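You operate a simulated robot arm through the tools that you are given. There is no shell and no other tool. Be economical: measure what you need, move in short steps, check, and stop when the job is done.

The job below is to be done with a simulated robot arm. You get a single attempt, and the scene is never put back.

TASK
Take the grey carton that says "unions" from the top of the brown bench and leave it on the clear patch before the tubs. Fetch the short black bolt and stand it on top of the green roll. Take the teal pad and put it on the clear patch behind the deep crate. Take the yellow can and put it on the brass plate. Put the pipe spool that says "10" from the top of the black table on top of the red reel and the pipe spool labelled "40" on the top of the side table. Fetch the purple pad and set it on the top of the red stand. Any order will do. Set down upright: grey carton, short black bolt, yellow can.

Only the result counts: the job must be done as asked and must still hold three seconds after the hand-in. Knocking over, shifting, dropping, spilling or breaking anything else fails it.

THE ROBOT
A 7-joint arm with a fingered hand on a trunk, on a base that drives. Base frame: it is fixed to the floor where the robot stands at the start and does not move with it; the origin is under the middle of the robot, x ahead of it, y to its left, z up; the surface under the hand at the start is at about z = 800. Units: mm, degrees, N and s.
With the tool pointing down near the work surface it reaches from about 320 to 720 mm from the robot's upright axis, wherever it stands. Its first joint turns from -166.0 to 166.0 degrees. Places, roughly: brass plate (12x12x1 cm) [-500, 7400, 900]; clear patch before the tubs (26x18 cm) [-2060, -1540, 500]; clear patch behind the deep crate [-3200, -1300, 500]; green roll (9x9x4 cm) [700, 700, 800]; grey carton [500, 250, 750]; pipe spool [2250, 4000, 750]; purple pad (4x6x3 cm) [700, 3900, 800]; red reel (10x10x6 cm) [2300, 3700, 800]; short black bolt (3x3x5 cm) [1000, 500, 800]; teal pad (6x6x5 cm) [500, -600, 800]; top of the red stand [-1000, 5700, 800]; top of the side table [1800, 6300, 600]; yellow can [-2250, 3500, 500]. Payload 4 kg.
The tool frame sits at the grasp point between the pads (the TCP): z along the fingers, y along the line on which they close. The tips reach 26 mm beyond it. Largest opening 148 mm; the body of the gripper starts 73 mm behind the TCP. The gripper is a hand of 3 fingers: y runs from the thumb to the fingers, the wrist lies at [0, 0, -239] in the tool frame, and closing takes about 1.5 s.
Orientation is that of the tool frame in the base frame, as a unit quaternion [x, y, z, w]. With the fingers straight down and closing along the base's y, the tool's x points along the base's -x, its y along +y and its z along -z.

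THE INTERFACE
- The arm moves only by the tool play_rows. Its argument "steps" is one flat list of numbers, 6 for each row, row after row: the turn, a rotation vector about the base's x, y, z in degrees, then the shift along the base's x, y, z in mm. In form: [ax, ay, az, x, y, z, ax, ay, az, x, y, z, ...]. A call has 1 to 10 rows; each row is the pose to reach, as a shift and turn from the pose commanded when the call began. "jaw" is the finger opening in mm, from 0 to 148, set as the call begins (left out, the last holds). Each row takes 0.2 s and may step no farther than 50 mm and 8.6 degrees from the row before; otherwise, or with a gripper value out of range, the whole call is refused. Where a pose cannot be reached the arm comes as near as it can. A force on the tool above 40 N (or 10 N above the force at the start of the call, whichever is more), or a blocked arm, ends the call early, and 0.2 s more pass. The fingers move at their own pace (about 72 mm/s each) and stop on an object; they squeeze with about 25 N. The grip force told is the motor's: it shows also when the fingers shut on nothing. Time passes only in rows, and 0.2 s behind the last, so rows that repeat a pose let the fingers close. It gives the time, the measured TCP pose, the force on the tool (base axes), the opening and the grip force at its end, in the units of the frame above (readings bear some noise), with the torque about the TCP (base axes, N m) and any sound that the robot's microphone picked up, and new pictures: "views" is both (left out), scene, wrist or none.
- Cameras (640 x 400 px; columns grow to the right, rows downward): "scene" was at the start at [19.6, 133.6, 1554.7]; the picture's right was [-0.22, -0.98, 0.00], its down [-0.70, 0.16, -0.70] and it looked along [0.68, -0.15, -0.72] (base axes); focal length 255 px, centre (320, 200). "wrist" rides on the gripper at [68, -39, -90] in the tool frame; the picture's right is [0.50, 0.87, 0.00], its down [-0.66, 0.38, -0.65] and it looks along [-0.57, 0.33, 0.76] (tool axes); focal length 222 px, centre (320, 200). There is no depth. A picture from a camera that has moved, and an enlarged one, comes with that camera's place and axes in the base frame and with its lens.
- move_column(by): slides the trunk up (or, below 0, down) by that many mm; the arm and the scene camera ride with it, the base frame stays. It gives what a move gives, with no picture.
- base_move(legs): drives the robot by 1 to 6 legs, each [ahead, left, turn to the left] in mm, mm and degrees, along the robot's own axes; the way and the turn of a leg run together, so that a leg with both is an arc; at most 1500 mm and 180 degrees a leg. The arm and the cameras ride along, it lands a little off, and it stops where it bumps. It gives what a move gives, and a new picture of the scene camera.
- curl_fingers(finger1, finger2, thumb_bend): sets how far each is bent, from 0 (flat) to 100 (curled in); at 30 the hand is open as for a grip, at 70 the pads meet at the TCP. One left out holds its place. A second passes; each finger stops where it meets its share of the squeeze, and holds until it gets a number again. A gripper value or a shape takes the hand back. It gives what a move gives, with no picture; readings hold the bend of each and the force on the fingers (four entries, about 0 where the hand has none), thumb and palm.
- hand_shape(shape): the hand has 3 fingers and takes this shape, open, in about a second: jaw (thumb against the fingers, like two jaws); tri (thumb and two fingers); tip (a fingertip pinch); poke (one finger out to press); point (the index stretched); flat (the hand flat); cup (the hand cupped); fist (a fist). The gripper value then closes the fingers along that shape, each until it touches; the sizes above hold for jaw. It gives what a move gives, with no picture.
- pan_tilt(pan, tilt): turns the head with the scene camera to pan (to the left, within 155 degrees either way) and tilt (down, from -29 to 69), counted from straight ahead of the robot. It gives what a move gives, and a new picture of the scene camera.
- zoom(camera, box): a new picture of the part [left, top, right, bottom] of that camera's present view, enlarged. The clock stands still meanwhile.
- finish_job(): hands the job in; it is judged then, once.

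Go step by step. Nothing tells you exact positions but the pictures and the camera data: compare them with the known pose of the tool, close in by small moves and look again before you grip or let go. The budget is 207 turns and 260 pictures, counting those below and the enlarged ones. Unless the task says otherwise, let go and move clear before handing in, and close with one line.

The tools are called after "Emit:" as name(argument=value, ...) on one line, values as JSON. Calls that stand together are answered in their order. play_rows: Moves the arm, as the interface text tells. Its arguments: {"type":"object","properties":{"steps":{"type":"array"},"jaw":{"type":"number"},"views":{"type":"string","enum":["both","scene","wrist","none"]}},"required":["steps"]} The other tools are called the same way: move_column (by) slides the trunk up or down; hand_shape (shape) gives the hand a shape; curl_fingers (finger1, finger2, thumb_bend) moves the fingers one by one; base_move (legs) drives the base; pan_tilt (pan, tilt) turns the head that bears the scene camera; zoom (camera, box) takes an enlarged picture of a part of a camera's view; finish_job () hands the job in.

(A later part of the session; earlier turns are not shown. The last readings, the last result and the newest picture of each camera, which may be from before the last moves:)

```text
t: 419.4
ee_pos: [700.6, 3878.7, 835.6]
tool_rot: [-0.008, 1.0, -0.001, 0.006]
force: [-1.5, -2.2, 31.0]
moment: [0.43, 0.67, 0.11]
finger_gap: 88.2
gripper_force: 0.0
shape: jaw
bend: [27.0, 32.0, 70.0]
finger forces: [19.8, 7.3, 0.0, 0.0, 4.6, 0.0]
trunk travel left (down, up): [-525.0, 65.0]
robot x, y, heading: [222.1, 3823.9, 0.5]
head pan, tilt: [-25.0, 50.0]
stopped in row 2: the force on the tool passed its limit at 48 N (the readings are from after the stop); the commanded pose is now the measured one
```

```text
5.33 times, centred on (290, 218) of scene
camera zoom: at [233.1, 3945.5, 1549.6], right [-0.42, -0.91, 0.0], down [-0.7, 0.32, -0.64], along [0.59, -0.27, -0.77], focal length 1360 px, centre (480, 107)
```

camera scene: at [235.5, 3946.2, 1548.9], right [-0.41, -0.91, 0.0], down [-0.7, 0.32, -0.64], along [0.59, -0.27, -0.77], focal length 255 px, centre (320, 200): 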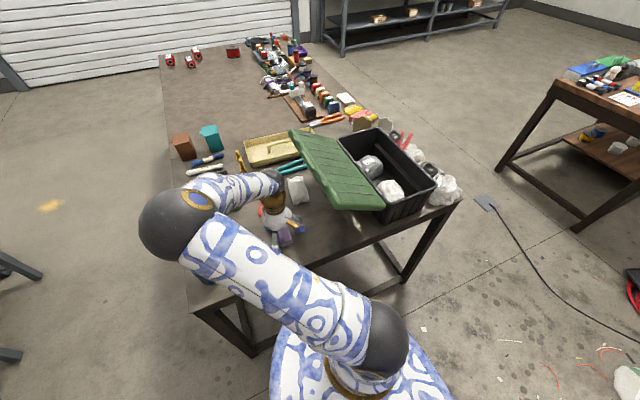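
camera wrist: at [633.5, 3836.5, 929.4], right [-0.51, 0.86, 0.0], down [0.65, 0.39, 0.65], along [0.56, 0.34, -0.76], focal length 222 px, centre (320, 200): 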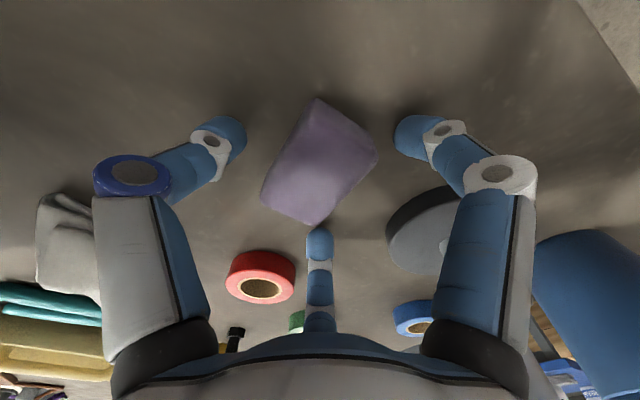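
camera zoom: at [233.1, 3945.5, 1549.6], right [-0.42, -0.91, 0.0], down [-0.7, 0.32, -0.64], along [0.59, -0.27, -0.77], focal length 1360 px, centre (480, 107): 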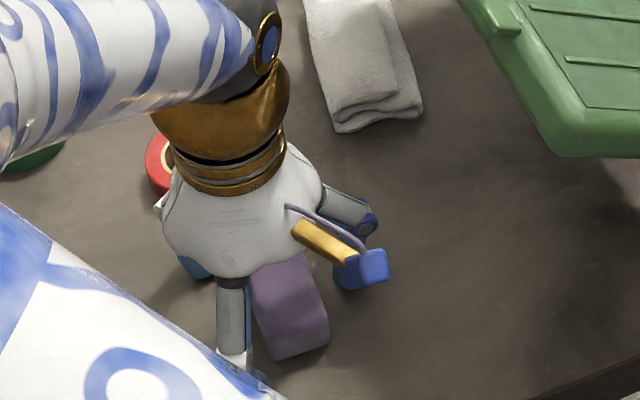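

The tips touched the table. I'll rise 3 mm and close on the pad.

Emit:
play_rows(steps=[0, 0, 0, 0, 0, 3, 0, 0, 0, 0, 0, 4], views="none")

Emit:
play_rows(steps=[0, 0, 0, 0, 0, 0, 0, 0, 0, 0, 0, 0, 0, 0, 0, 0, 0, 0, 0, 0, 0, 0, 0, 0, 0, 0, 0, 0, 0, 0, 0, 0, 0, 0, 0, 0], jaw=10, views="wrist")

```text
t: 420.0
ee_pos: [700.9, 3880.4, 836.0]
tool_rot: [-0.007, 1.0, -0.001, 0.004]
force: [-1.2, -2.1, 9.2]
moment: [0.18, 0.29, 0.11]
finger_gap: 89.4
gripper_force: 0.1
shape: jaw
bend: [30.0, 32.0, 70.0]
finger forces: [7.0, 1.6, 0.0, 0.0, 0.1, 0.0]
trunk travel left (down, up): [-525.0, 65.0]
robot x, y, heading: [223.5, 3830.2, 0.6]
head pan, tilt: [-25.0, 50.0]
```

```text
t: 421.4
ee_pos: [701.2, 3880.2, 836.1]
tool_rot: [-0.009, 1.0, -0.001, 0.004]
force: [-0.2, 0.6, -0.4]
moment: [-0.05, -0.04, -0.03]
finger_gap: 30.0
gripper_force: 24.8
shape: jaw
bend: [78.0, 78.0, 69.0]
finger forces: [20.6, 14.6, 0.0, 0.0, 23.7, 0.0]
trunk travel left (down, up): [-525.0, 65.0]
robot x, y, heading: [227.4, 3827.1, 0.7]
head pan, tilt: [-25.0, 50.0]
camera wrist: at [634.8, 3841.3, 926.3], right [-0.51, 0.86, 0.0], down [0.64, 0.39, 0.66], along [0.57, 0.34, -0.75], focal length 222 px, centre (320, 200)
```

wrist: 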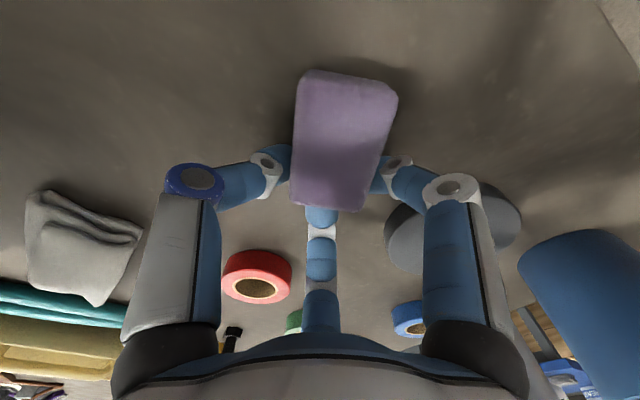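

Emit:
play_rows(steps=[0, 0, 0, 0, 0, 5, 0, 0, 0, 0, 0, 25, 0, 0, 0, 0, 0, 60, 0, 0, 0, 0, 0, 105, 0, 0, 0, 0, 0, 150, 0, 0, 0, 0, 0, 195, 0, 0, 0, 0, 0, 240, 0, 0, 0, 0, 0, 270], views="wrist")

```text
t: 423.2
ee_pos: [703.0, 3882.5, 1105.9]
tool_rot: [-0.008, 1.0, 0.0, 0.003]
force: [1.1, 0.1, -0.1]
moment: [-0.01, -0.03, -0.01]
finger_gap: 29.7
gripper_force: 24.9
shape: jaw
bend: [78.0, 78.0, 70.0]
finger forces: [20.8, 13.8, 0.0, 0.1, 23.4, 0.0]
trunk travel left (down, up): [-525.0, 65.0]
robot x, y, heading: [225.8, 3829.3, 0.6]
head pan, tilt: [-25.0, 50.0]
camera wrist: at [636.7, 3843.0, 1196.3], right [-0.51, 0.86, 0.0], down [0.64, 0.39, 0.66], along [0.57, 0.33, -0.75], focal length 222 px, centre (320, 200)
```

wrist: 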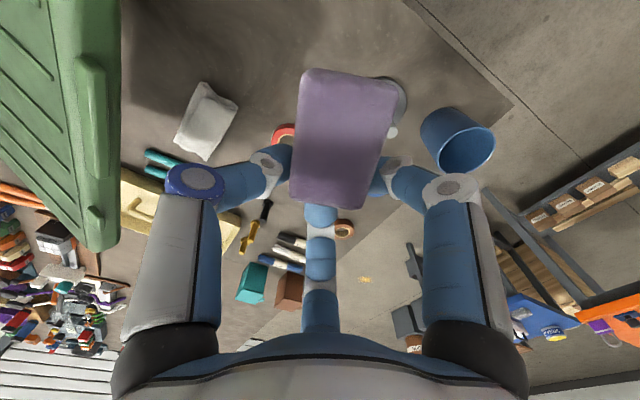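

The purple pad is held. Driving to the red stand, approaching from its south side.

Emit:
base_move(legs=[[-220, 0, -0.6], [0, 960, 0], [-1000, 0, 0], [0, 0, 90], [150, 0, 0]])

Emit:
pan_tilt(pan=0, tilt=45)

```text
t: 439.1
ee_pos: [-1050.8, 5417.4, 1106.4]
tool_rot: [0.714, -0.701, -0.002, -0.004]
force: [-0.4, 0.8, 0.9]
moment: [0.01, 0.01, 0.05]
finger_gap: 29.5
gripper_force: 25.2
shape: jaw
bend: [78.0, 78.0, 70.0]
finger forces: [20.8, 13.7, 0.0, 0.0, 23.4, 0.1]
trunk travel left (down, up): [-525.0, 65.0]
robot x, y, heading: [-995.6, 4938.0, 90.7]
head pan, tilt: [-25.0, 50.0]
camera scene: at [-1111.4, 4949.5, 1548.9], right [0.91, -0.41, 0.0], down [-0.32, -0.7, -0.64], along [0.26, 0.59, -0.77], focal length 255 px, centre (320, 200)
```

scene: 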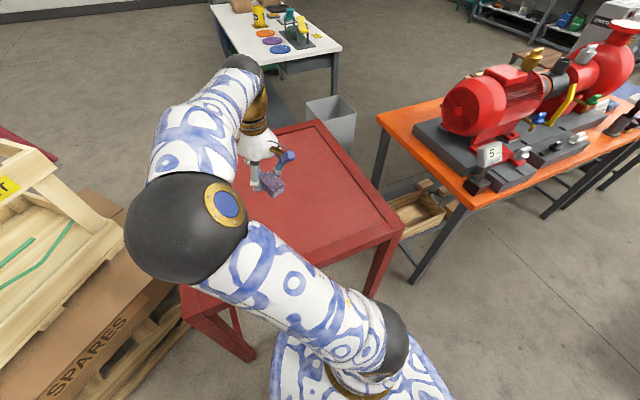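

```text
t: 440.0
ee_pos: [-1051.0, 5417.7, 1106.3]
tool_rot: [0.714, -0.7, -0.002, -0.003]
force: [-0.4, 1.0, 0.0]
moment: [0.03, -0.01, 0.02]
finger_gap: 29.6
gripper_force: 24.7
shape: jaw
bend: [78.0, 78.0, 70.0]
finger forces: [20.8, 13.7, 0.0, 0.0, 23.4, 0.0]
trunk travel left (down, up): [-525.0, 65.0]
robot x, y, heading: [-994.1, 4938.9, 90.5]
head pan, tilt: [0.0, 45.0]
camera scene: at [-1144.0, 4959.9, 1555.8], right [1.0, 0.01, 0.0], down [0.01, -0.71, -0.71], along [-0.01, 0.71, -0.71], focal length 255 px, centre (320, 200)
```

scene: 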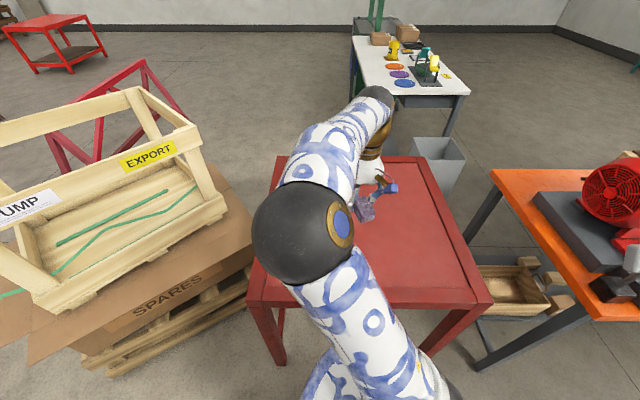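

I'll place it near the middle of the red top: move over and lower.

Emit:
play_rows(steps=[0, 0, 0, 10, 45, 0, 0, 0, 0, 20, 90, 0, 0, 0, 0, 31, 140, 0, 0, 0, 0, 31, 140, -45, 0, 0, 0, 31, 140, -90, 0, 0, 0, 31, 140, -135, 0, 0, 0, 31, 140, -180, 0, 0, 0, 31, 140, -220, 0, 0, 0, 31, 140, -235, 0, 0, 0, 31, 140, -240], views="wrist")

Emit:
zoom(camera="scene", box=[300, 120, 440, 220])

```text
refused: row 3 steps farther than a row can; nothing moved
```

```text
4.00 times, centred on (370, 170) of scene
camera zoom: at [-1144.0, 4959.9, 1555.8], right [1.0, 0.01, 0.0], down [0.01, -0.71, -0.71], along [-0.01, 0.71, -0.71], focal length 1020 px, centre (120, 320)
```

zoom: 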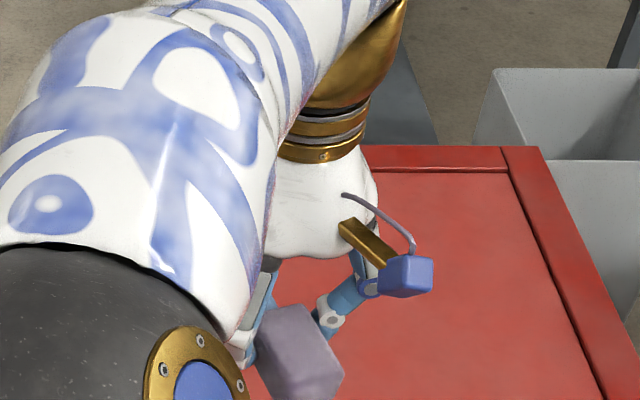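

Emit:
play_rows(steps=[0, 0, 0, 10, 40, 0, 0, 0, 0, 20, 80, 0, 0, 0, 0, 28, 120, -10, 0, 0, 0, 31, 140, -45, 0, 0, 0, 31, 140, -90, 0, 0, 0, 31, 140, -135, 0, 0, 0, 31, 140, -180, 0, 0, 0, 31, 140, -215, 0, 0, 0, 31, 140, -235, 0, 0, 0, 31, 140, -240], views="wrist")

Emit:
zoom(camera="scene", box=[300, 120, 440, 220])

```text
t: 442.2
ee_pos: [-1017.5, 5558.3, 864.5]
tool_rot: [0.714, -0.7, -0.004, -0.003]
force: [0.5, -0.2, -0.7]
moment: [-0.03, 0.0, -0.01]
finger_gap: 29.3
gripper_force: 24.8
shape: jaw
bend: [78.0, 78.0, 70.0]
finger forces: [20.9, 13.3, 0.0, 0.0, 23.3, 0.1]
trunk travel left (down, up): [-525.0, 65.0]
robot x, y, heading: [-989.6, 4939.4, 90.6]
head pan, tilt: [0.0, 45.0]
camera wrist: at [-977.4, 5491.5, 955.1], right [-0.86, -0.52, 0.0], down [-0.39, 0.64, 0.66], along [-0.34, 0.57, -0.75], focal length 222 px, centre (320, 200)
```

wrist: 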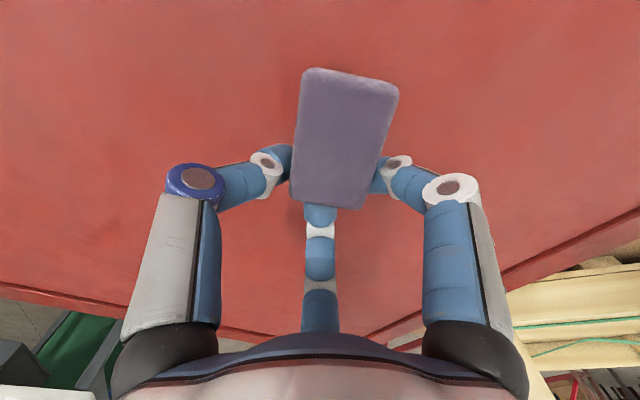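

```text
4.00 times, centred on (370, 170) of scene
camera zoom: at [-1144.1, 4960.1, 1555.8], right [1.0, 0.01, 0.0], down [0.01, -0.71, -0.71], along [-0.01, 0.71, -0.71], focal length 1020 px, centre (120, 320)
```

zoom: 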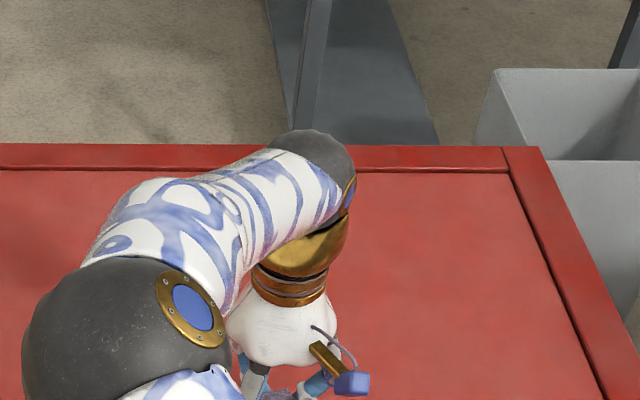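

Emit:
play_rows(steps=[0, 0, 0, 0, 0, -4, 0, 0, 0, 0, 0, -8, 0, 0, 0, 0, 0, -12, 0, 0, 0, 0, 0, -16, 0, 0, 0, 0, 0, -20, 0, 0, 0, 0, 0, -24, 0, 0, 0, 0, 0, -28, 0, 0, 0, 0, 0, -32, 0, 0, 0, 0, 0, -36, 0, 0, 0, 0, 0, -40], views="none")

```text
t: 444.4
ee_pos: [-1019.1, 5557.9, 825.8]
tool_rot: [0.713, -0.701, -0.002, -0.003]
force: [0.2, 0.6, 0.0]
moment: [-0.01, -0.03, 0.0]
finger_gap: 29.1
gripper_force: 25.0
shape: jaw
bend: [78.0, 78.0, 70.0]
finger forces: [20.8, 13.1, 0.0, 0.0, 23.4, 0.1]
trunk travel left (down, up): [-525.0, 65.0]
robot x, y, heading: [-994.7, 4939.2, 90.5]
head pan, tilt: [0.0, 45.0]
```

Emit:
play_rows(steps=[0, 0, 0, 0, 0, -4, 0, 0, 0, 0, 0, -8, 0, 0, 0, 0, 0, -12, 0, 0, 0, 0, 0, -16, 0, 0, 0, 0, 0, -20, 0, 0, 0, 0, 0, -24, 0, 0, 0, 0, 0, -28, 0, 0, 0, 0, 0, -32, 0, 0, 0, 0, 0, -36, 0, 0, 0, 0, 0, -40], views="wrist")

```text
t: 445.2
ee_pos: [-1017.2, 5559.6, 819.6]
tool_rot: [0.714, -0.7, -0.005, -0.007]
force: [-0.2, -4.8, 23.4]
moment: [-0.27, -0.54, -0.1]
finger_gap: 30.7
gripper_force: 25.0
shape: jaw
bend: [78.0, 78.0, 71.0]
finger forces: [24.0, 16.0, 0.1, 0.0, 49.9, 0.0]
trunk travel left (down, up): [-525.0, 65.0]
robot x, y, heading: [-993.8, 4940.4, 90.7]
head pan, tilt: [0.0, 45.0]
stopped in row 4: the force on the tool passed its limit at 46 N (the readings are from after the stop); the commanded pose is now the measured one
camera wrist: at [-976.5, 5491.9, 908.1], right [-0.86, -0.52, -0.01], down [-0.39, 0.64, 0.66], along [-0.33, 0.57, -0.75], focal length 222 px, centre (320, 200)
```

wrist: 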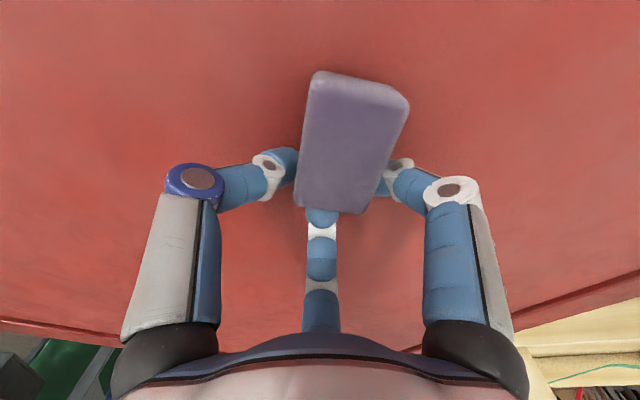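

Contact made. Ease up, open and rise.

Emit:
play_rows(steps=[0, 0, 0, 0, 0, 2, 0, 0, 0, 0, 0, 4], views="none")

Emit:
play_rows(steps=[0, 0, 0, 0, 0, 0, 0, 0, 0, 0, 0, 1, 0, 0, 0, 0, 0, 3, 0, 0, 0, 0, 0, 8, 0, 0, 0, 0, 0, 30, 0, 0, 0, 0, 0, 70, 0, 0, 0, 0, 0, 115, 0, 0, 0, 0, 0, 160, 0, 0, 0, 0, 0, 205, 0, 0, 0, 0, 0, 250], jaw=100, views="wrist")

```text
t: 445.9
ee_pos: [-1018.6, 5559.7, 820.7]
tool_rot: [0.714, -0.7, -0.004, -0.006]
force: [0.3, -2.5, 4.1]
moment: [-0.1, -0.11, 0.01]
finger_gap: 29.5
gripper_force: 25.4
shape: jaw
bend: [78.0, 78.0, 71.0]
finger forces: [20.5, 13.7, 0.0, 0.0, 27.1, 0.0]
trunk travel left (down, up): [-525.0, 65.0]
robot x, y, heading: [-993.5, 4938.0, 90.6]
head pan, tilt: [0.0, 45.0]
```

```text
t: 448.1
ee_pos: [-1018.4, 5559.5, 1072.0]
tool_rot: [0.713, -0.701, -0.004, -0.005]
force: [0.3, -0.5, 0.0]
moment: [0.0, 0.01, 0.03]
finger_gap: 99.6
gripper_force: 0.0
shape: jaw
bend: [29.0, 29.0, 72.0]
finger forces: [0.0, 0.0, 0.1, 0.1, 0.0, 0.1]
trunk travel left (down, up): [-525.0, 65.0]
robot x, y, heading: [-990.7, 4938.3, 90.6]
head pan, tilt: [0.0, 45.0]
camera wrist: at [-977.1, 5493.1, 1161.1], right [-0.86, -0.52, -0.01], down [-0.39, 0.64, 0.66], along [-0.33, 0.57, -0.75], focal length 222 px, centre (320, 200)
```

wrist: 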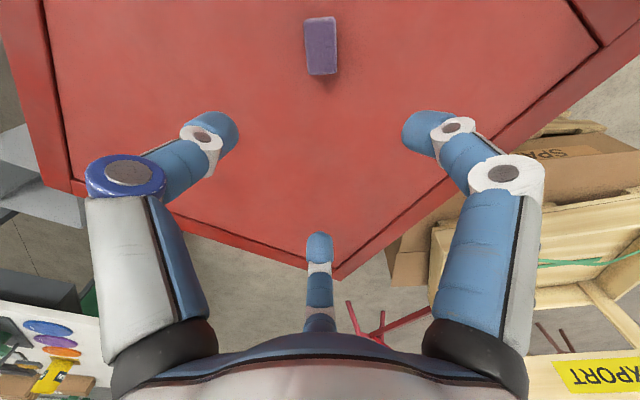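

The purple pad lies on the red stand. Next are the spools at the black table's east end; I'll drive east along the corridor.

Emit:
base_move(legs=[[-240, 0, -0.6], [0, 0, -90], [1500, 0, 0], [1500, 0, 0]])

Emit:
pan_tilt(pan=-20, tilt=25)

```text
t: 468.0
ee_pos: [2690.2, 4644.9, 1070.9]
tool_rot: [0.009, 1.0, -0.002, 0.007]
force: [0.1, -0.9, -0.2]
moment: [0.0, -0.03, 0.01]
finger_gap: 100.0
gripper_force: 0.0
shape: jaw
bend: [29.0, 29.0, 72.0]
finger forces: [0.1, 0.1, 0.1, 0.0, 0.0, 0.0]
trunk travel left (down, up): [-525.0, 65.0]
robot x, y, heading: [2071.8, 4644.7, -1.4]
head pan, tilt: [0.0, 45.0]
camera scene: at [2095.6, 4795.3, 1555.8], right [-0.03, -1.0, 0.0], down [-0.71, 0.02, -0.71], along [0.71, -0.02, -0.71], focal length 255 px, centre (320, 200)
```

scene: 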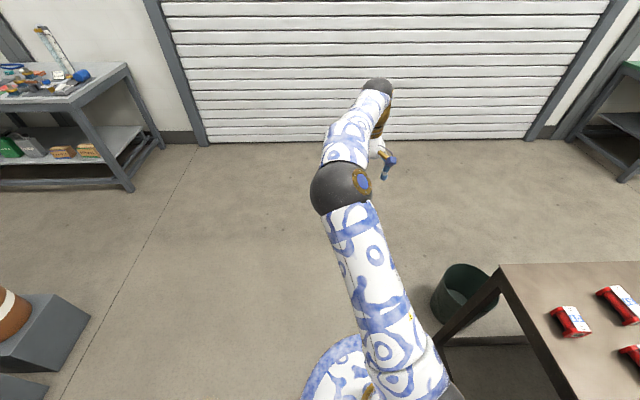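

```text
t: 468.8
ee_pos: [2690.5, 4645.4, 1071.2]
tool_rot: [0.01, 1.0, -0.001, 0.007]
force: [-0.1, 0.7, 0.7]
moment: [0.0, -0.03, -0.01]
finger_gap: 100.0
gripper_force: 0.1
shape: jaw
bend: [29.0, 29.0, 72.0]
finger forces: [0.0, 0.0, 0.0, 0.1, 0.0, 0.1]
trunk travel left (down, up): [-525.0, 65.0]
robot x, y, heading: [2067.8, 4644.0, -1.3]
head pan, tilt: [-20.0, 25.0]
camera scene: at [2099.9, 4763.8, 1586.4], right [-0.37, -0.93, 0.0], down [-0.39, 0.15, -0.91], along [0.84, -0.33, -0.42], focal length 255 px, centre (320, 200)
```

scene: 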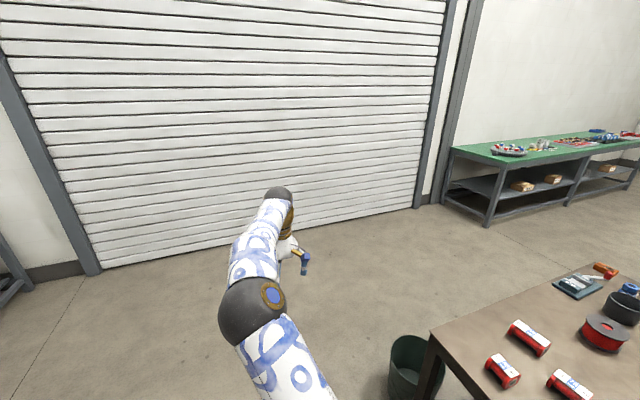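

Emit:
zoom(camera="scene", box=[440, 250, 640, 400])

Emit:
pan_tilt(pan=-60, tilt=45)

Emit:
zoom(camera="scene", box=[160, 80, 480, 300])

```text
2.67 times, centred on (540, 325) of scene
camera zoom: at [2099.9, 4763.8, 1586.4], right [-0.37, -0.93, 0.0], down [-0.39, 0.15, -0.91], along [0.84, -0.33, -0.42], focal length 680 px, centre (-267, -133)
```

zoom: 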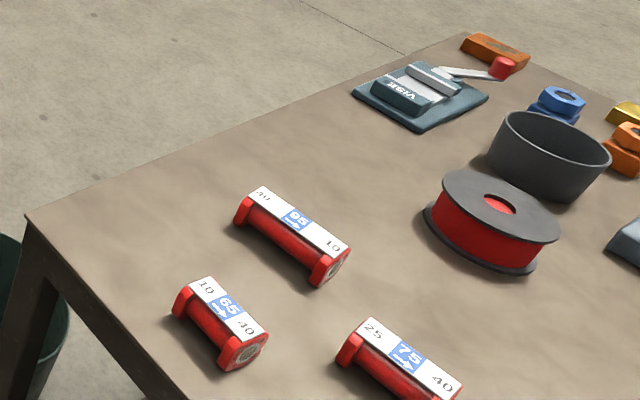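

```text
t: 469.9
ee_pos: [2690.0, 4645.6, 1072.3]
tool_rot: [0.01, 1.0, -0.001, 0.008]
force: [-0.3, -0.5, -0.7]
moment: [0.02, 0.0, -0.01]
finger_gap: 99.8
gripper_force: 0.0
shape: jaw
bend: [29.0, 29.0, 72.0]
finger forces: [0.0, 0.1, 0.1, 0.0, 0.0, 0.0]
trunk travel left (down, up): [-525.0, 65.0]
robot x, y, heading: [2069.7, 4647.8, -1.7]
head pan, tilt: [-60.0, 45.0]
camera scene: at [2053.0, 4726.0, 1555.9], right [-0.88, -0.48, 0.0], down [-0.34, 0.62, -0.71], along [0.34, -0.62, -0.71], focal length 255 px, centre (320, 200)
```

scene: 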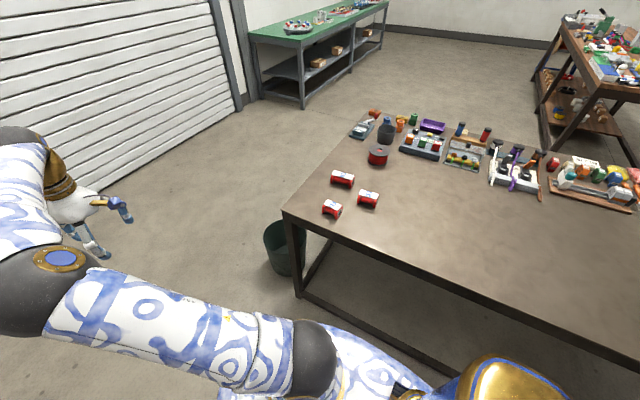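

```text
1.82 times, centred on (320, 190) of scene
camera zoom: at [2053.0, 4726.0, 1555.9], right [-0.88, -0.48, 0.0], down [-0.34, 0.62, -0.71], along [0.34, -0.62, -0.71], focal length 464 px, centre (320, 218)
```

zoom: 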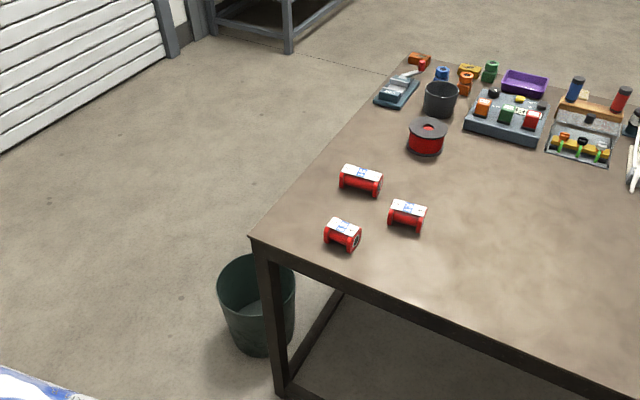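

The spools carry several numbers, so I need a closer read.

Emit:
zoom(camera="scene", box=[315, 162, 391, 222])

Emit:
zoom(camera="scene", box=[318, 194, 354, 218])

Emit:
zoom(camera="scene", box=[325, 165, 361, 189])

Emit:
zoom(camera="scene", box=[352, 184, 388, 208])

```text
6.67 times, centred on (353, 192) of scene
camera zoom: at [2053.0, 4726.0, 1555.9], right [-0.88, -0.48, 0.0], down [-0.34, 0.62, -0.71], along [0.34, -0.62, -0.71], focal length 1700 px, centre (100, 253)
```

zoom: 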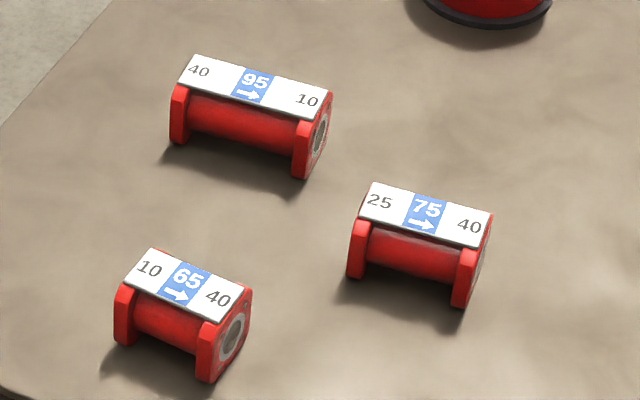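

```text
16.00 times, centred on (336, 206) of scene
camera zoom: at [2053.0, 4726.0, 1555.9], right [-0.88, -0.48, 0.0], down [-0.34, 0.62, -0.71], along [0.34, -0.62, -0.71], focal length 4080 px, centre (64, 104)
```

zoom: 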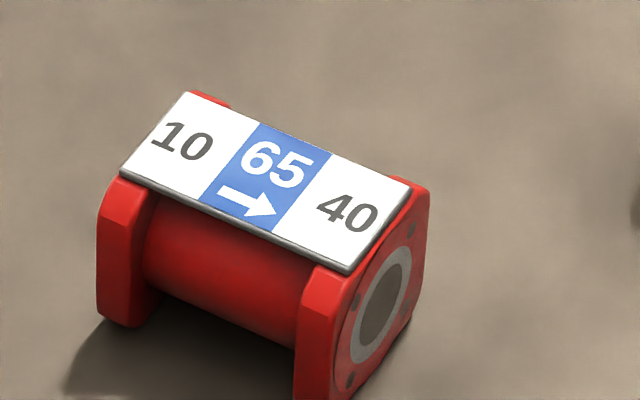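

```text
16.00 times, centred on (343, 177) of scene
camera zoom: at [2053.0, 4726.0, 1555.9], right [-0.88, -0.48, 0.0], down [-0.34, 0.62, -0.71], along [0.34, -0.62, -0.71], focal length 4080 px, centre (-48, 568)
```

zoom: 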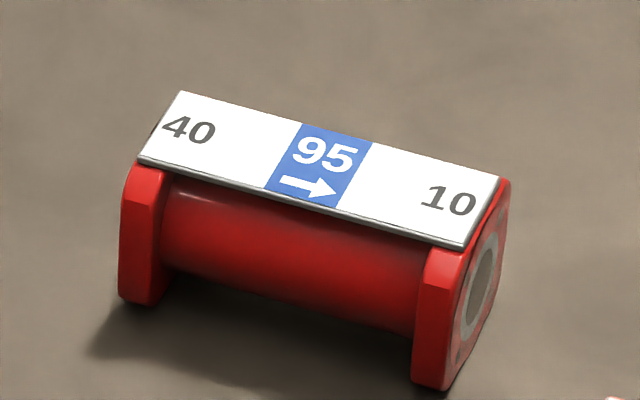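

```text
16.00 times, centred on (370, 196) of scene
camera zoom: at [2053.0, 4726.0, 1555.9], right [-0.88, -0.48, 0.0], down [-0.34, 0.62, -0.71], along [0.34, -0.62, -0.71], focal length 4080 px, centre (-480, 264)
```

zoom: 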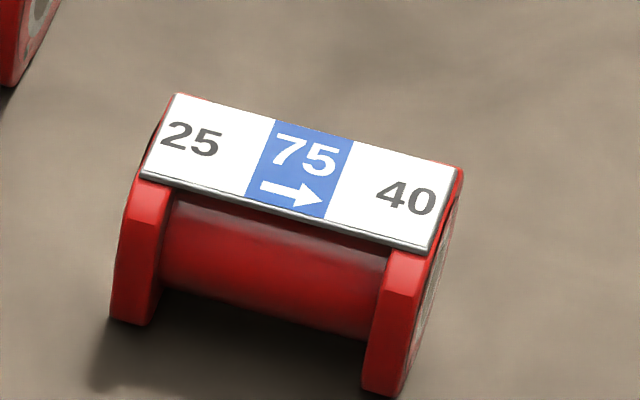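

There are three spools: "10·65→40", "40·95→10" and "25·75→40". The leading number (at the arrow's tail) is the only reading that is unique, so "10" is the short one at about (2336, 4110) and "40" is the long one at about (2376, 3930). The red reel is at about (2289, 3699). I'll go to the table's north side and check from closer.

Emit:
base_move(legs=[[210, 0, 1.4], [0, 0, -90], [90, 0, 0]])

Emit:
pan_tilt(pan=25, tilt=50)

Emit:
zoom(camera="wrist", box=[0, 0, 640, 400])

```text
t: 476.1
ee_pos: [2298.6, 3928.8, 1070.1]
tool_rot: [0.702, 0.712, -0.005, 0.003]
force: [-0.2, -0.6, -0.1]
moment: [0.0, -0.02, 0.0]
finger_gap: 99.9
gripper_force: 0.0
shape: jaw
bend: [29.0, 29.0, 72.0]
finger forces: [0.1, 0.0, 0.0, 0.0, 0.0, 0.0]
trunk travel left (down, up): [-525.0, 65.0]
robot x, y, heading: [2278.2, 4553.0, -89.7]
head pan, tilt: [-60.0, 45.0]
camera scene: at [2357.3, 4569.1, 1555.8], right [-0.51, 0.86, 0.0], down [0.61, 0.36, -0.71], along [-0.61, -0.36, -0.71], focal length 255 px, centre (320, 200)
```

scene: 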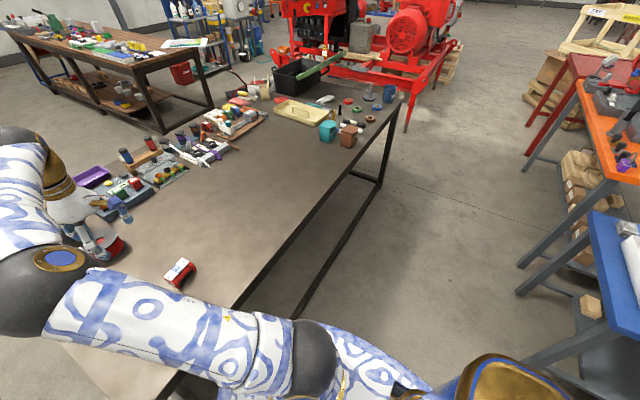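

```text
t: 477.6
ee_pos: [2298.9, 3929.2, 1070.7]
tool_rot: [0.702, 0.712, -0.006, 0.004]
force: [-0.6, -0.4, 0.2]
moment: [-0.01, 0.01, -0.02]
finger_gap: 99.7
gripper_force: 0.0
shape: jaw
bend: [29.0, 29.0, 72.0]
finger forces: [0.1, 0.1, 0.1, 0.0, 0.0, 0.1]
trunk travel left (down, up): [-525.0, 65.0]
robot x, y, heading: [2277.6, 4551.6, -89.5]
head pan, tilt: [25.0, 50.0]
camera scene: at [2460.5, 4541.5, 1548.9], right [-0.9, -0.43, 0.0], down [-0.33, 0.69, -0.64], along [0.28, -0.58, -0.77], focal length 255 px, centre (320, 200)
```

scene: 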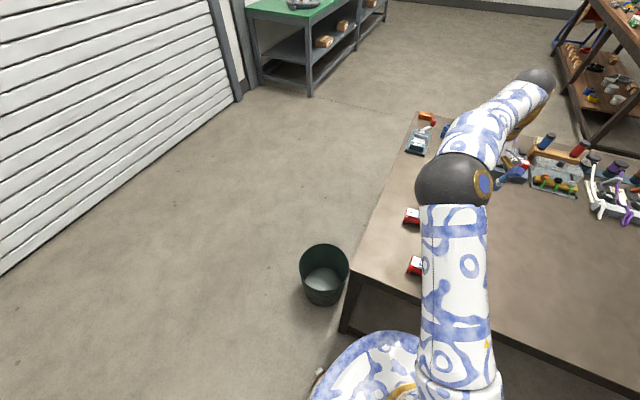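

```text
1.00 times, centred on (320, 200) of wrist (not enlarged: the box is as wide or as high as the picture)
camera zoom: at [2259.0, 3998.0, 1160.5], right [0.86, 0.51, -0.01], down [0.39, -0.64, 0.66], along [0.33, -0.57, -0.75], focal length 222 px, centre (320, 200)
```

zoom: 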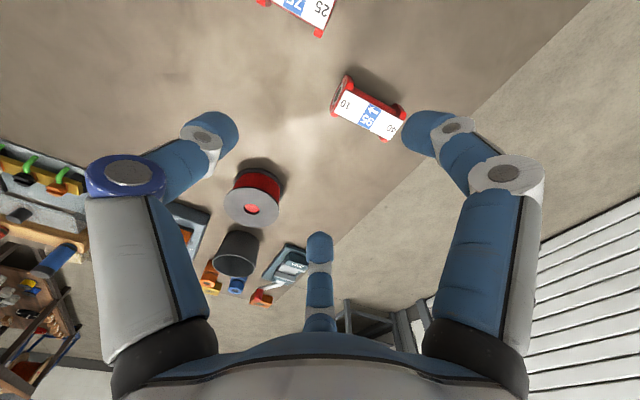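

Matches: the "40" (95 long) spool is at (2372, 3935). First the "10" spool: I'll turn the hand 90° and move above it.

Emit:
play_rows(steps=[0, 0, 8.5, 4, 19, 0, 0, 0, 17, 8, 38, 0, 0, 0, 25.5, 12, 57, 0, 0, 0, 34, 16, 76, 0, 0, 0, 42.5, 20, 95, 0, 0, 0, 51, 24, 114, 0, 0, 0, 59.5, 28, 133, 0, 0, 0, 68, 32, 152, 0, 0, 0, 76.5, 36, 171, 0, 0, 0, 85, 41, 193, 0], views="none")

Emit:
play_rows(steps=[0, 0, 5, 0, 0, -40, 0, 0, 5, 0, 0, -80, 0, 0, 5, 0, 0, -110, 0, 0, 5, 0, 0, -110], views="wrist")

Emit:
zoom(camera="wrist", box=[240, 40, 400, 200])

```text
t: 479.8
ee_pos: [2339.1, 4123.2, 1070.4]
tool_rot: [0.034, 0.999, -0.002, 0.006]
force: [-0.3, -0.6, 0.6]
moment: [-0.01, 0.05, -0.01]
finger_gap: 99.6
gripper_force: 0.0
shape: jaw
bend: [29.0, 29.0, 72.0]
finger forces: [0.1, 0.0, 0.0, 0.0, 0.0, 0.1]
trunk travel left (down, up): [-525.0, 65.0]
robot x, y, heading: [2275.9, 4555.5, -89.6]
head pan, tilt: [25.0, 50.0]
```

```text
t: 480.8
ee_pos: [2338.2, 4121.6, 962.8]
tool_rot: [-0.006, 1.0, -0.002, 0.008]
force: [-0.8, 0.3, -0.1]
moment: [-0.02, 0.02, 0.0]
finger_gap: 99.7
gripper_force: 0.1
shape: jaw
bend: [29.0, 29.0, 72.0]
finger forces: [0.0, 0.1, 0.1, 0.1, 0.1, 0.1]
trunk travel left (down, up): [-525.0, 65.0]
robot x, y, heading: [2272.6, 4552.4, -89.7]
head pan, tilt: [25.0, 50.0]
camera wrist: at [2270.2, 4083.5, 1051.5], right [-0.51, 0.86, -0.01], down [0.64, 0.39, 0.66], along [0.57, 0.33, -0.75], focal length 222 px, centre (320, 200)
```

wrist: 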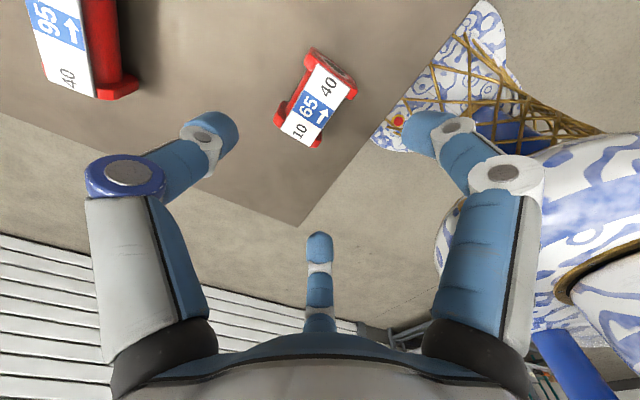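

```text
2.50 times, centred on (320, 120) of wrist
camera zoom: at [2270.2, 4083.5, 1051.5], right [-0.51, 0.86, -0.01], down [0.64, 0.39, 0.66], along [0.57, 0.33, -0.75], focal length 555 px, centre (320, 400)
```

zoom: 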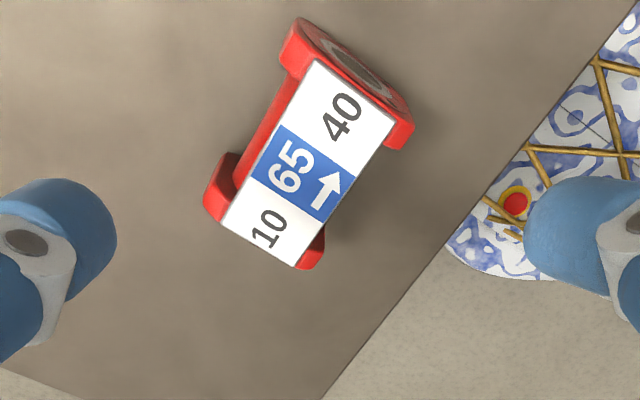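

Aligned over the "10" spool. Descending and gripping.

Emit:
play_rows(steps=[0, 0.5, 0, -2, 0, -40, 0, 0.9, 0, -4, 0, -80, 0, 0.9, 0, -4, 0, -110, 0, 0.9, 0, -4, 0, -120, 0, 0.9, 0, -4, 0, -120], jaw=94, views="wrist")

```text
t: 482.0
ee_pos: [2335.2, 4121.5, 842.6]
tool_rot: [-0.007, 1.0, -0.002, -0.001]
force: [0.1, 0.2, 0.1]
moment: [0.0, 0.01, 0.0]
finger_gap: 94.4
gripper_force: 0.0
shape: jaw
bend: [31.0, 31.0, 70.0]
finger forces: [0.1, 0.0, 0.1, 0.0, 0.0, 0.0]
trunk travel left (down, up): [-525.0, 65.0]
robot x, y, heading: [2276.5, 4548.0, -89.5]
head pan, tilt: [25.0, 50.0]
camera wrist: at [2269.0, 4082.1, 932.3], right [-0.51, 0.86, 0.0], down [0.65, 0.39, 0.65], along [0.56, 0.33, -0.76], focal length 222 px, centre (320, 200)
```

wrist: 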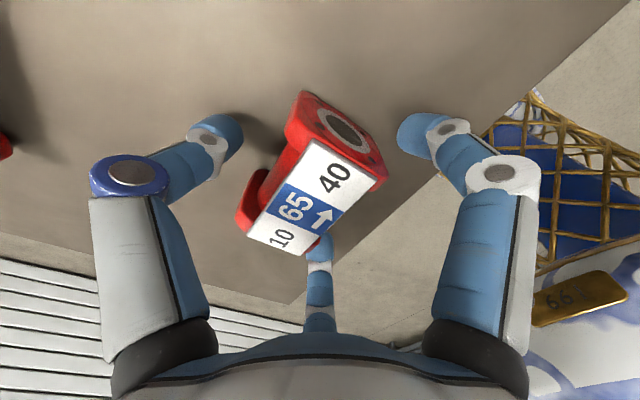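

Emit:
play_rows(steps=[0, 0, 0, 0, 0, 0, 0, 0, 0, 0, 0, 0, 0, 0, 0, 0, 0, 0, 0, 0, 0, 0, 0, 0, 0, 0, 0, 0, 0, 0, 0, 0, 0, 0, 0, 0, 0, 0, 0, 0, 0, 0], jaw=10, views="none")

Emit:
play_rows(steps=[0, 0, 0, 0, 0, 4, 0, 0, 0, 0, 0, 15, 0, 0, 0, 0, 0, 40, 0, 0, 0, 0, 0, 80, 0, 0, 0, 0, 0, 80], views="wrist")

```text
t: 483.6
ee_pos: [2334.1, 4121.0, 843.4]
tool_rot: [-0.007, 1.0, -0.002, 0.0]
force: [-0.7, 0.1, -1.9]
moment: [0.04, 0.05, 0.0]
finger_gap: 42.9
gripper_force: 25.6
shape: jaw
bend: [77.0, 79.0, 70.0]
finger forces: [18.6, 13.3, 0.0, 0.1, 24.1, 0.0]
trunk travel left (down, up): [-525.0, 65.0]
robot x, y, heading: [2276.6, 4546.8, -89.7]
head pan, tilt: [25.0, 50.0]
```

```text
t: 484.8
ee_pos: [2335.7, 4121.4, 921.1]
tool_rot: [-0.007, 1.0, -0.002, -0.002]
force: [-0.1, 0.5, -3.2]
moment: [0.01, 0.02, 0.0]
finger_gap: 42.6
gripper_force: 25.3
shape: jaw
bend: [77.0, 79.0, 70.0]
finger forces: [18.7, 13.4, 0.0, 0.0, 24.3, 0.0]
trunk travel left (down, up): [-525.0, 65.0]
robot x, y, heading: [2275.2, 4551.3, -89.4]
head pan, tilt: [25.0, 50.0]
camera wrist: at [2270.0, 4082.1, 1010.9], right [-0.51, 0.86, 0.0], down [0.65, 0.39, 0.65], along [0.56, 0.33, -0.76], focal length 222 px, centre (320, 200)
```

wrist: 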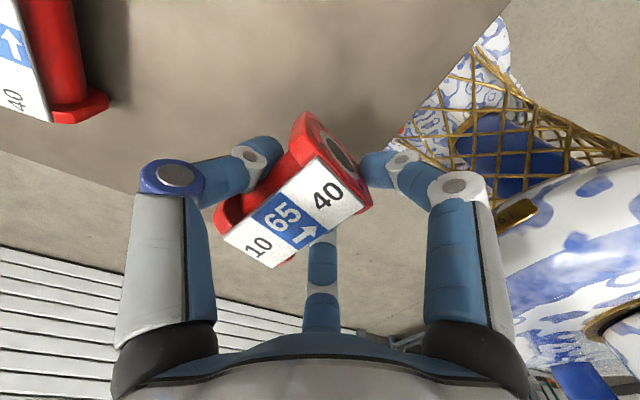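

The "10" spool is held level. I'll raise it and drive round to the table's east end, keeping clear of the bin, to reach the red reel.

Emit:
play_rows(steps=[0, 0, 0, 0, 0, 45, 0, 0, 0, 0, 0, 90, 0, 0, 0, 0, 0, 135, 0, 0, 0, 0, 0, 150], views="none")

Emit:
base_move(legs=[[-150, 0, 0], [0, 930, -0.3], [0, 0, -90], [0, 1050, 0]])

Emit:
pan_tilt(pan=-15, tilt=45)

```text
t: 485.8
ee_pos: [2334.2, 4122.1, 1073.5]
tool_rot: [-0.007, 1.0, -0.001, 0.0]
force: [0.5, 0.1, -2.0]
moment: [0.02, 0.01, -0.01]
finger_gap: 42.4
gripper_force: 25.0
shape: jaw
bend: [77.0, 79.0, 70.0]
finger forces: [18.4, 13.6, 0.1, 0.1, 24.1, 0.1]
trunk travel left (down, up): [-525.0, 65.0]
robot x, y, heading: [2273.9, 4550.0, -89.6]
head pan, tilt: [25.0, 50.0]
```

```text
t: 500.5
ee_pos: [2770.9, 3603.7, 1072.7]
tool_rot: [0.711, 0.704, -0.001, -0.002]
force: [-0.7, 0.6, -2.0]
moment: [0.04, -0.02, 0.01]
finger_gap: 42.5
gripper_force: 25.5
shape: jaw
bend: [77.0, 79.0, 70.0]
finger forces: [18.3, 13.2, 0.1, 0.0, 23.8, 0.0]
trunk travel left (down, up): [-525.0, 65.0]
robot x, y, heading: [3199.7, 3649.5, 179.0]
head pan, tilt: [25.0, 50.0]
camera scene: at [3189.4, 3467.9, 1548.9], right [-0.41, 0.91, 0.0], down [0.7, 0.31, -0.64], along [-0.59, -0.26, -0.77], focal length 255 px, centre (320, 200)
```

scene: 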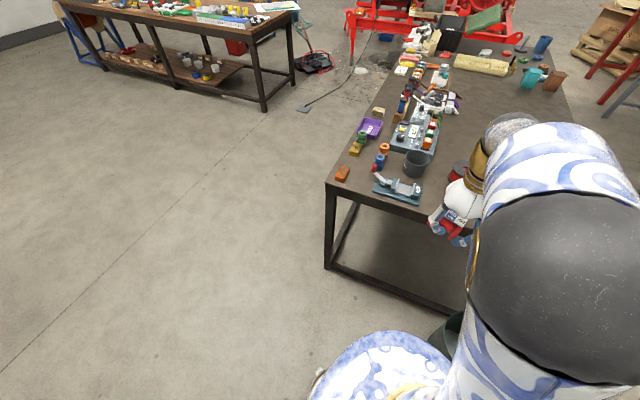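

```text
t: 501.6
ee_pos: [2771.7, 3603.7, 1072.3]
tool_rot: [0.711, 0.703, -0.001, -0.002]
force: [0.4, -0.1, -3.0]
moment: [0.02, -0.07, 0.0]
finger_gap: 42.1
gripper_force: 25.1
shape: jaw
bend: [77.0, 79.0, 70.0]
finger forces: [18.0, 13.2, 0.0, 0.1, 24.0, 0.0]
trunk travel left (down, up): [-525.0, 65.0]
robot x, y, heading: [3203.5, 3650.1, 178.8]
head pan, tilt: [-15.0, 45.0]
camera scene: at [3181.6, 3521.7, 1555.8], right [0.28, 0.96, 0.0], down [0.68, -0.19, -0.71], along [-0.68, 0.19, -0.71], focal length 255 px, centre (320, 200)
```

scene: 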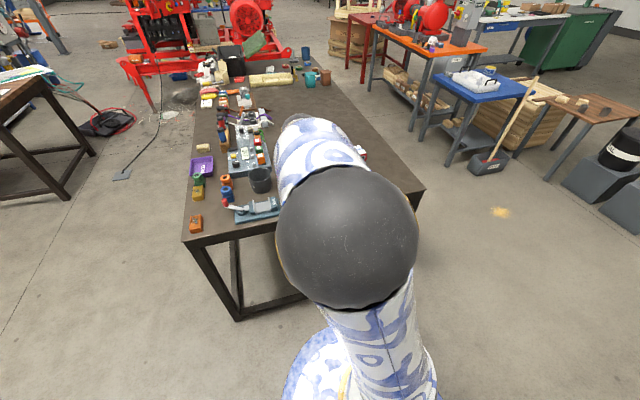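

Emit:
base_move(legs=[[320, 0, 1.0]])

Emit:
zoom(camera="wrist", box=[0, 0, 640, 400])

Emit:
pan_tilt(pan=20, tilt=50)

```text
t: 503.6
ee_pos: [2491.0, 3600.8, 1073.9]
tool_rot: [0.706, 0.709, -0.001, -0.002]
force: [0.4, 0.7, -2.8]
moment: [0.01, 0.02, -0.01]
finger_gap: 42.0
gripper_force: 25.2
shape: jaw
bend: [77.0, 79.0, 70.0]
finger forces: [18.3, 13.5, 0.0, 0.0, 24.0, 0.0]
trunk travel left (down, up): [-525.0, 65.0]
robot x, y, heading: [2920.9, 3655.2, 179.7]
head pan, tilt: [-15.0, 45.0]
stopped in leg 1: the robot was blocked; the commanded pose is now the measured one
camera scene: at [2901.6, 3524.8, 1555.9], right [0.26, 0.96, 0.0], down [0.68, -0.19, -0.71], along [-0.68, 0.19, -0.71], focal length 255 px, centre (320, 200)
```

scene: 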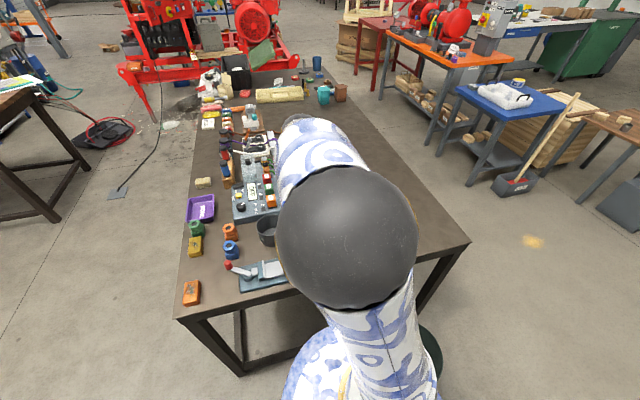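

```text
1.00 times, centred on (320, 200) of wrist (not enlarged: the box is as wide or as high as the picture)
camera zoom: at [2452.7, 3668.9, 1163.3], right [0.86, 0.5, 0.0], down [0.38, -0.66, 0.65], along [0.33, -0.56, -0.76], focal length 222 px, centre (320, 200)
```

zoom: 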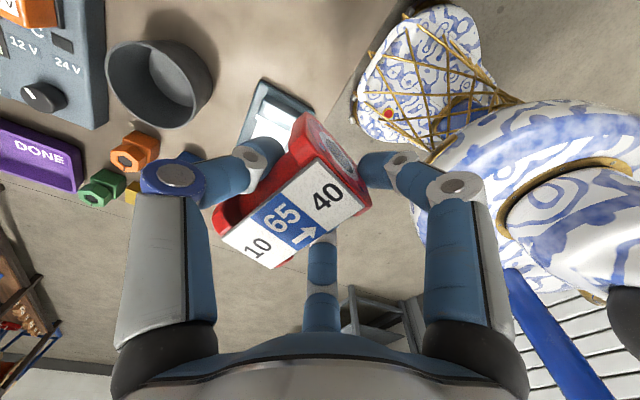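

```text
t: 504.6
ee_pos: [2489.9, 3602.0, 1072.5]
tool_rot: [0.706, 0.708, 0.0, -0.001]
force: [0.2, -0.7, -3.6]
moment: [-0.01, -0.03, -0.01]
finger_gap: 42.2
gripper_force: 25.1
shape: jaw
bend: [77.0, 79.0, 70.0]
finger forces: [18.2, 13.3, 0.0, 0.0, 24.0, 0.0]
trunk travel left (down, up): [-525.0, 65.0]
robot x, y, heading: [2917.0, 3654.9, 179.9]
head pan, tilt: [20.0, 50.0]
camera scene: at [2905.9, 3477.6, 1548.9], right [-0.34, 0.94, 0.0], down [0.72, 0.26, -0.64], along [-0.61, -0.22, -0.77], focal length 255 px, centre (320, 200)
```

scene: 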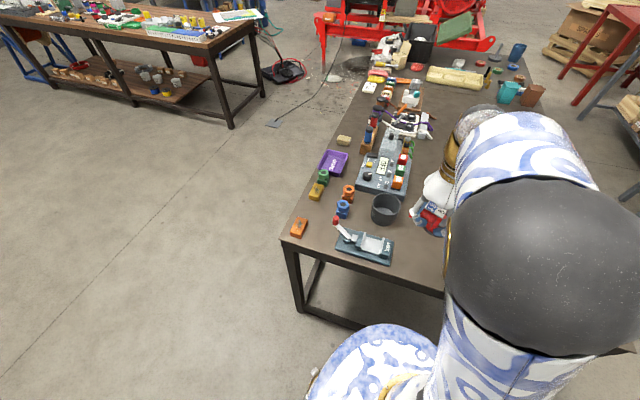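

I touched something at x ≈ 2919, probably near the bin; I'll shift away from it. The reel is within reach from here, so I'll extend the arm over it.

Emit:
base_move(legs=[[0, 70, 0]])

Emit:
play_rows(steps=[0, 0, 0, -30, 28, 0, 0, 0, 0, -60, 56, 0, 0, 0, 0, -90, 84, 0, 0, 0, 0, -120, 112, 0, 0, 0, 0, -150, 140, 0, 0, 0, 0, -175, 160, 0, 0, 0, 0, -193, 167, 0, 0, 0, 0, -193, 167, 0], views="wrist")

Emit:
pan_tilt(pan=-35, tilt=55)

```text
t: 505.6
ee_pos: [2489.7, 3529.6, 1073.6]
tool_rot: [0.706, 0.708, 0.001, -0.002]
force: [-0.1, 0.0, -3.7]
moment: [0.05, -0.05, 0.01]
finger_gap: 42.0
gripper_force: 25.6
shape: jaw
bend: [77.0, 79.0, 70.0]
finger forces: [18.1, 13.4, 0.0, 0.0, 24.0, 0.0]
trunk travel left (down, up): [-525.0, 65.0]
robot x, y, heading: [2917.3, 3585.1, 179.7]
head pan, tilt: [20.0, 50.0]
camera scene: at [2905.7, 3406.6, 1548.8], right [-0.34, 0.94, 0.0], down [0.72, 0.26, -0.64], along [-0.6, -0.22, -0.77], focal length 255 px, centre (320, 200)
```

scene: 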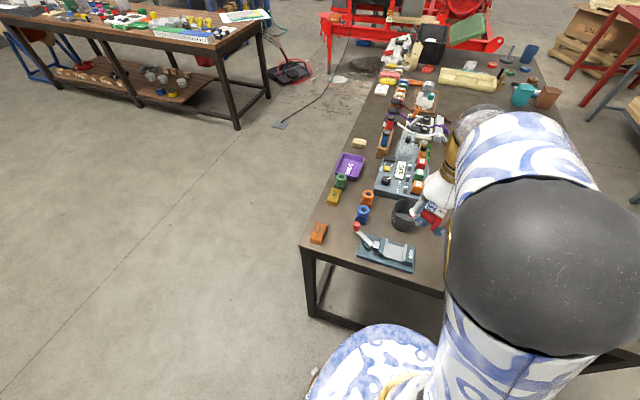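

```text
t: 507.4
ee_pos: [2295.3, 3698.5, 1073.0]
tool_rot: [0.705, 0.709, 0.0, -0.001]
force: [0.1, -0.8, -2.9]
moment: [0.01, -0.02, 0.01]
finger_gap: 41.6
gripper_force: 25.2
shape: jaw
bend: [77.0, 79.0, 69.0]
finger forces: [17.7, 13.0, 0.0, 0.0, 23.7, 0.0]
trunk travel left (down, up): [-525.0, 65.0]
robot x, y, heading: [2917.1, 3583.4, 180.0]
head pan, tilt: [20.0, 50.0]
camera wrist: at [2257.7, 3767.2, 1162.3], right [0.86, 0.5, 0.0], down [0.38, -0.65, 0.65], along [0.33, -0.56, -0.76], focal length 222 px, centre (320, 200)
```

wrist: 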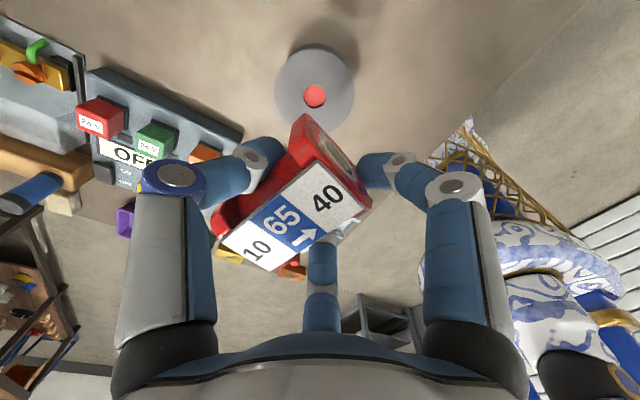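

```text
t: 508.6
ee_pos: [2295.9, 3699.1, 1072.6]
tool_rot: [0.706, 0.708, 0.0, -0.001]
force: [0.5, -0.3, -3.4]
moment: [0.01, 0.0, 0.01]
finger_gap: 41.3
gripper_force: 25.2
shape: jaw
bend: [77.0, 79.0, 69.0]
finger forces: [17.6, 13.1, 0.0, 0.0, 23.6, 0.0]
trunk travel left (down, up): [-525.0, 65.0]
robot x, y, heading: [2921.2, 3583.5, 179.5]
head pan, tilt: [-35.0, 55.0]
camera scene: at [2919.0, 3475.3, 1542.4], right [0.58, 0.82, 0.0], down [0.67, -0.47, -0.57], along [-0.47, 0.33, -0.82], focal length 255 px, centre (320, 200)
```

scene: 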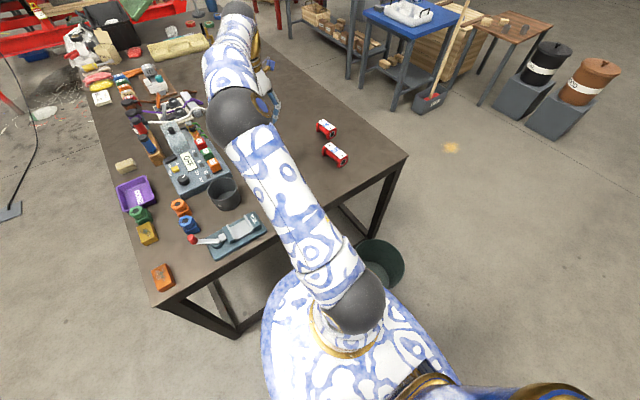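

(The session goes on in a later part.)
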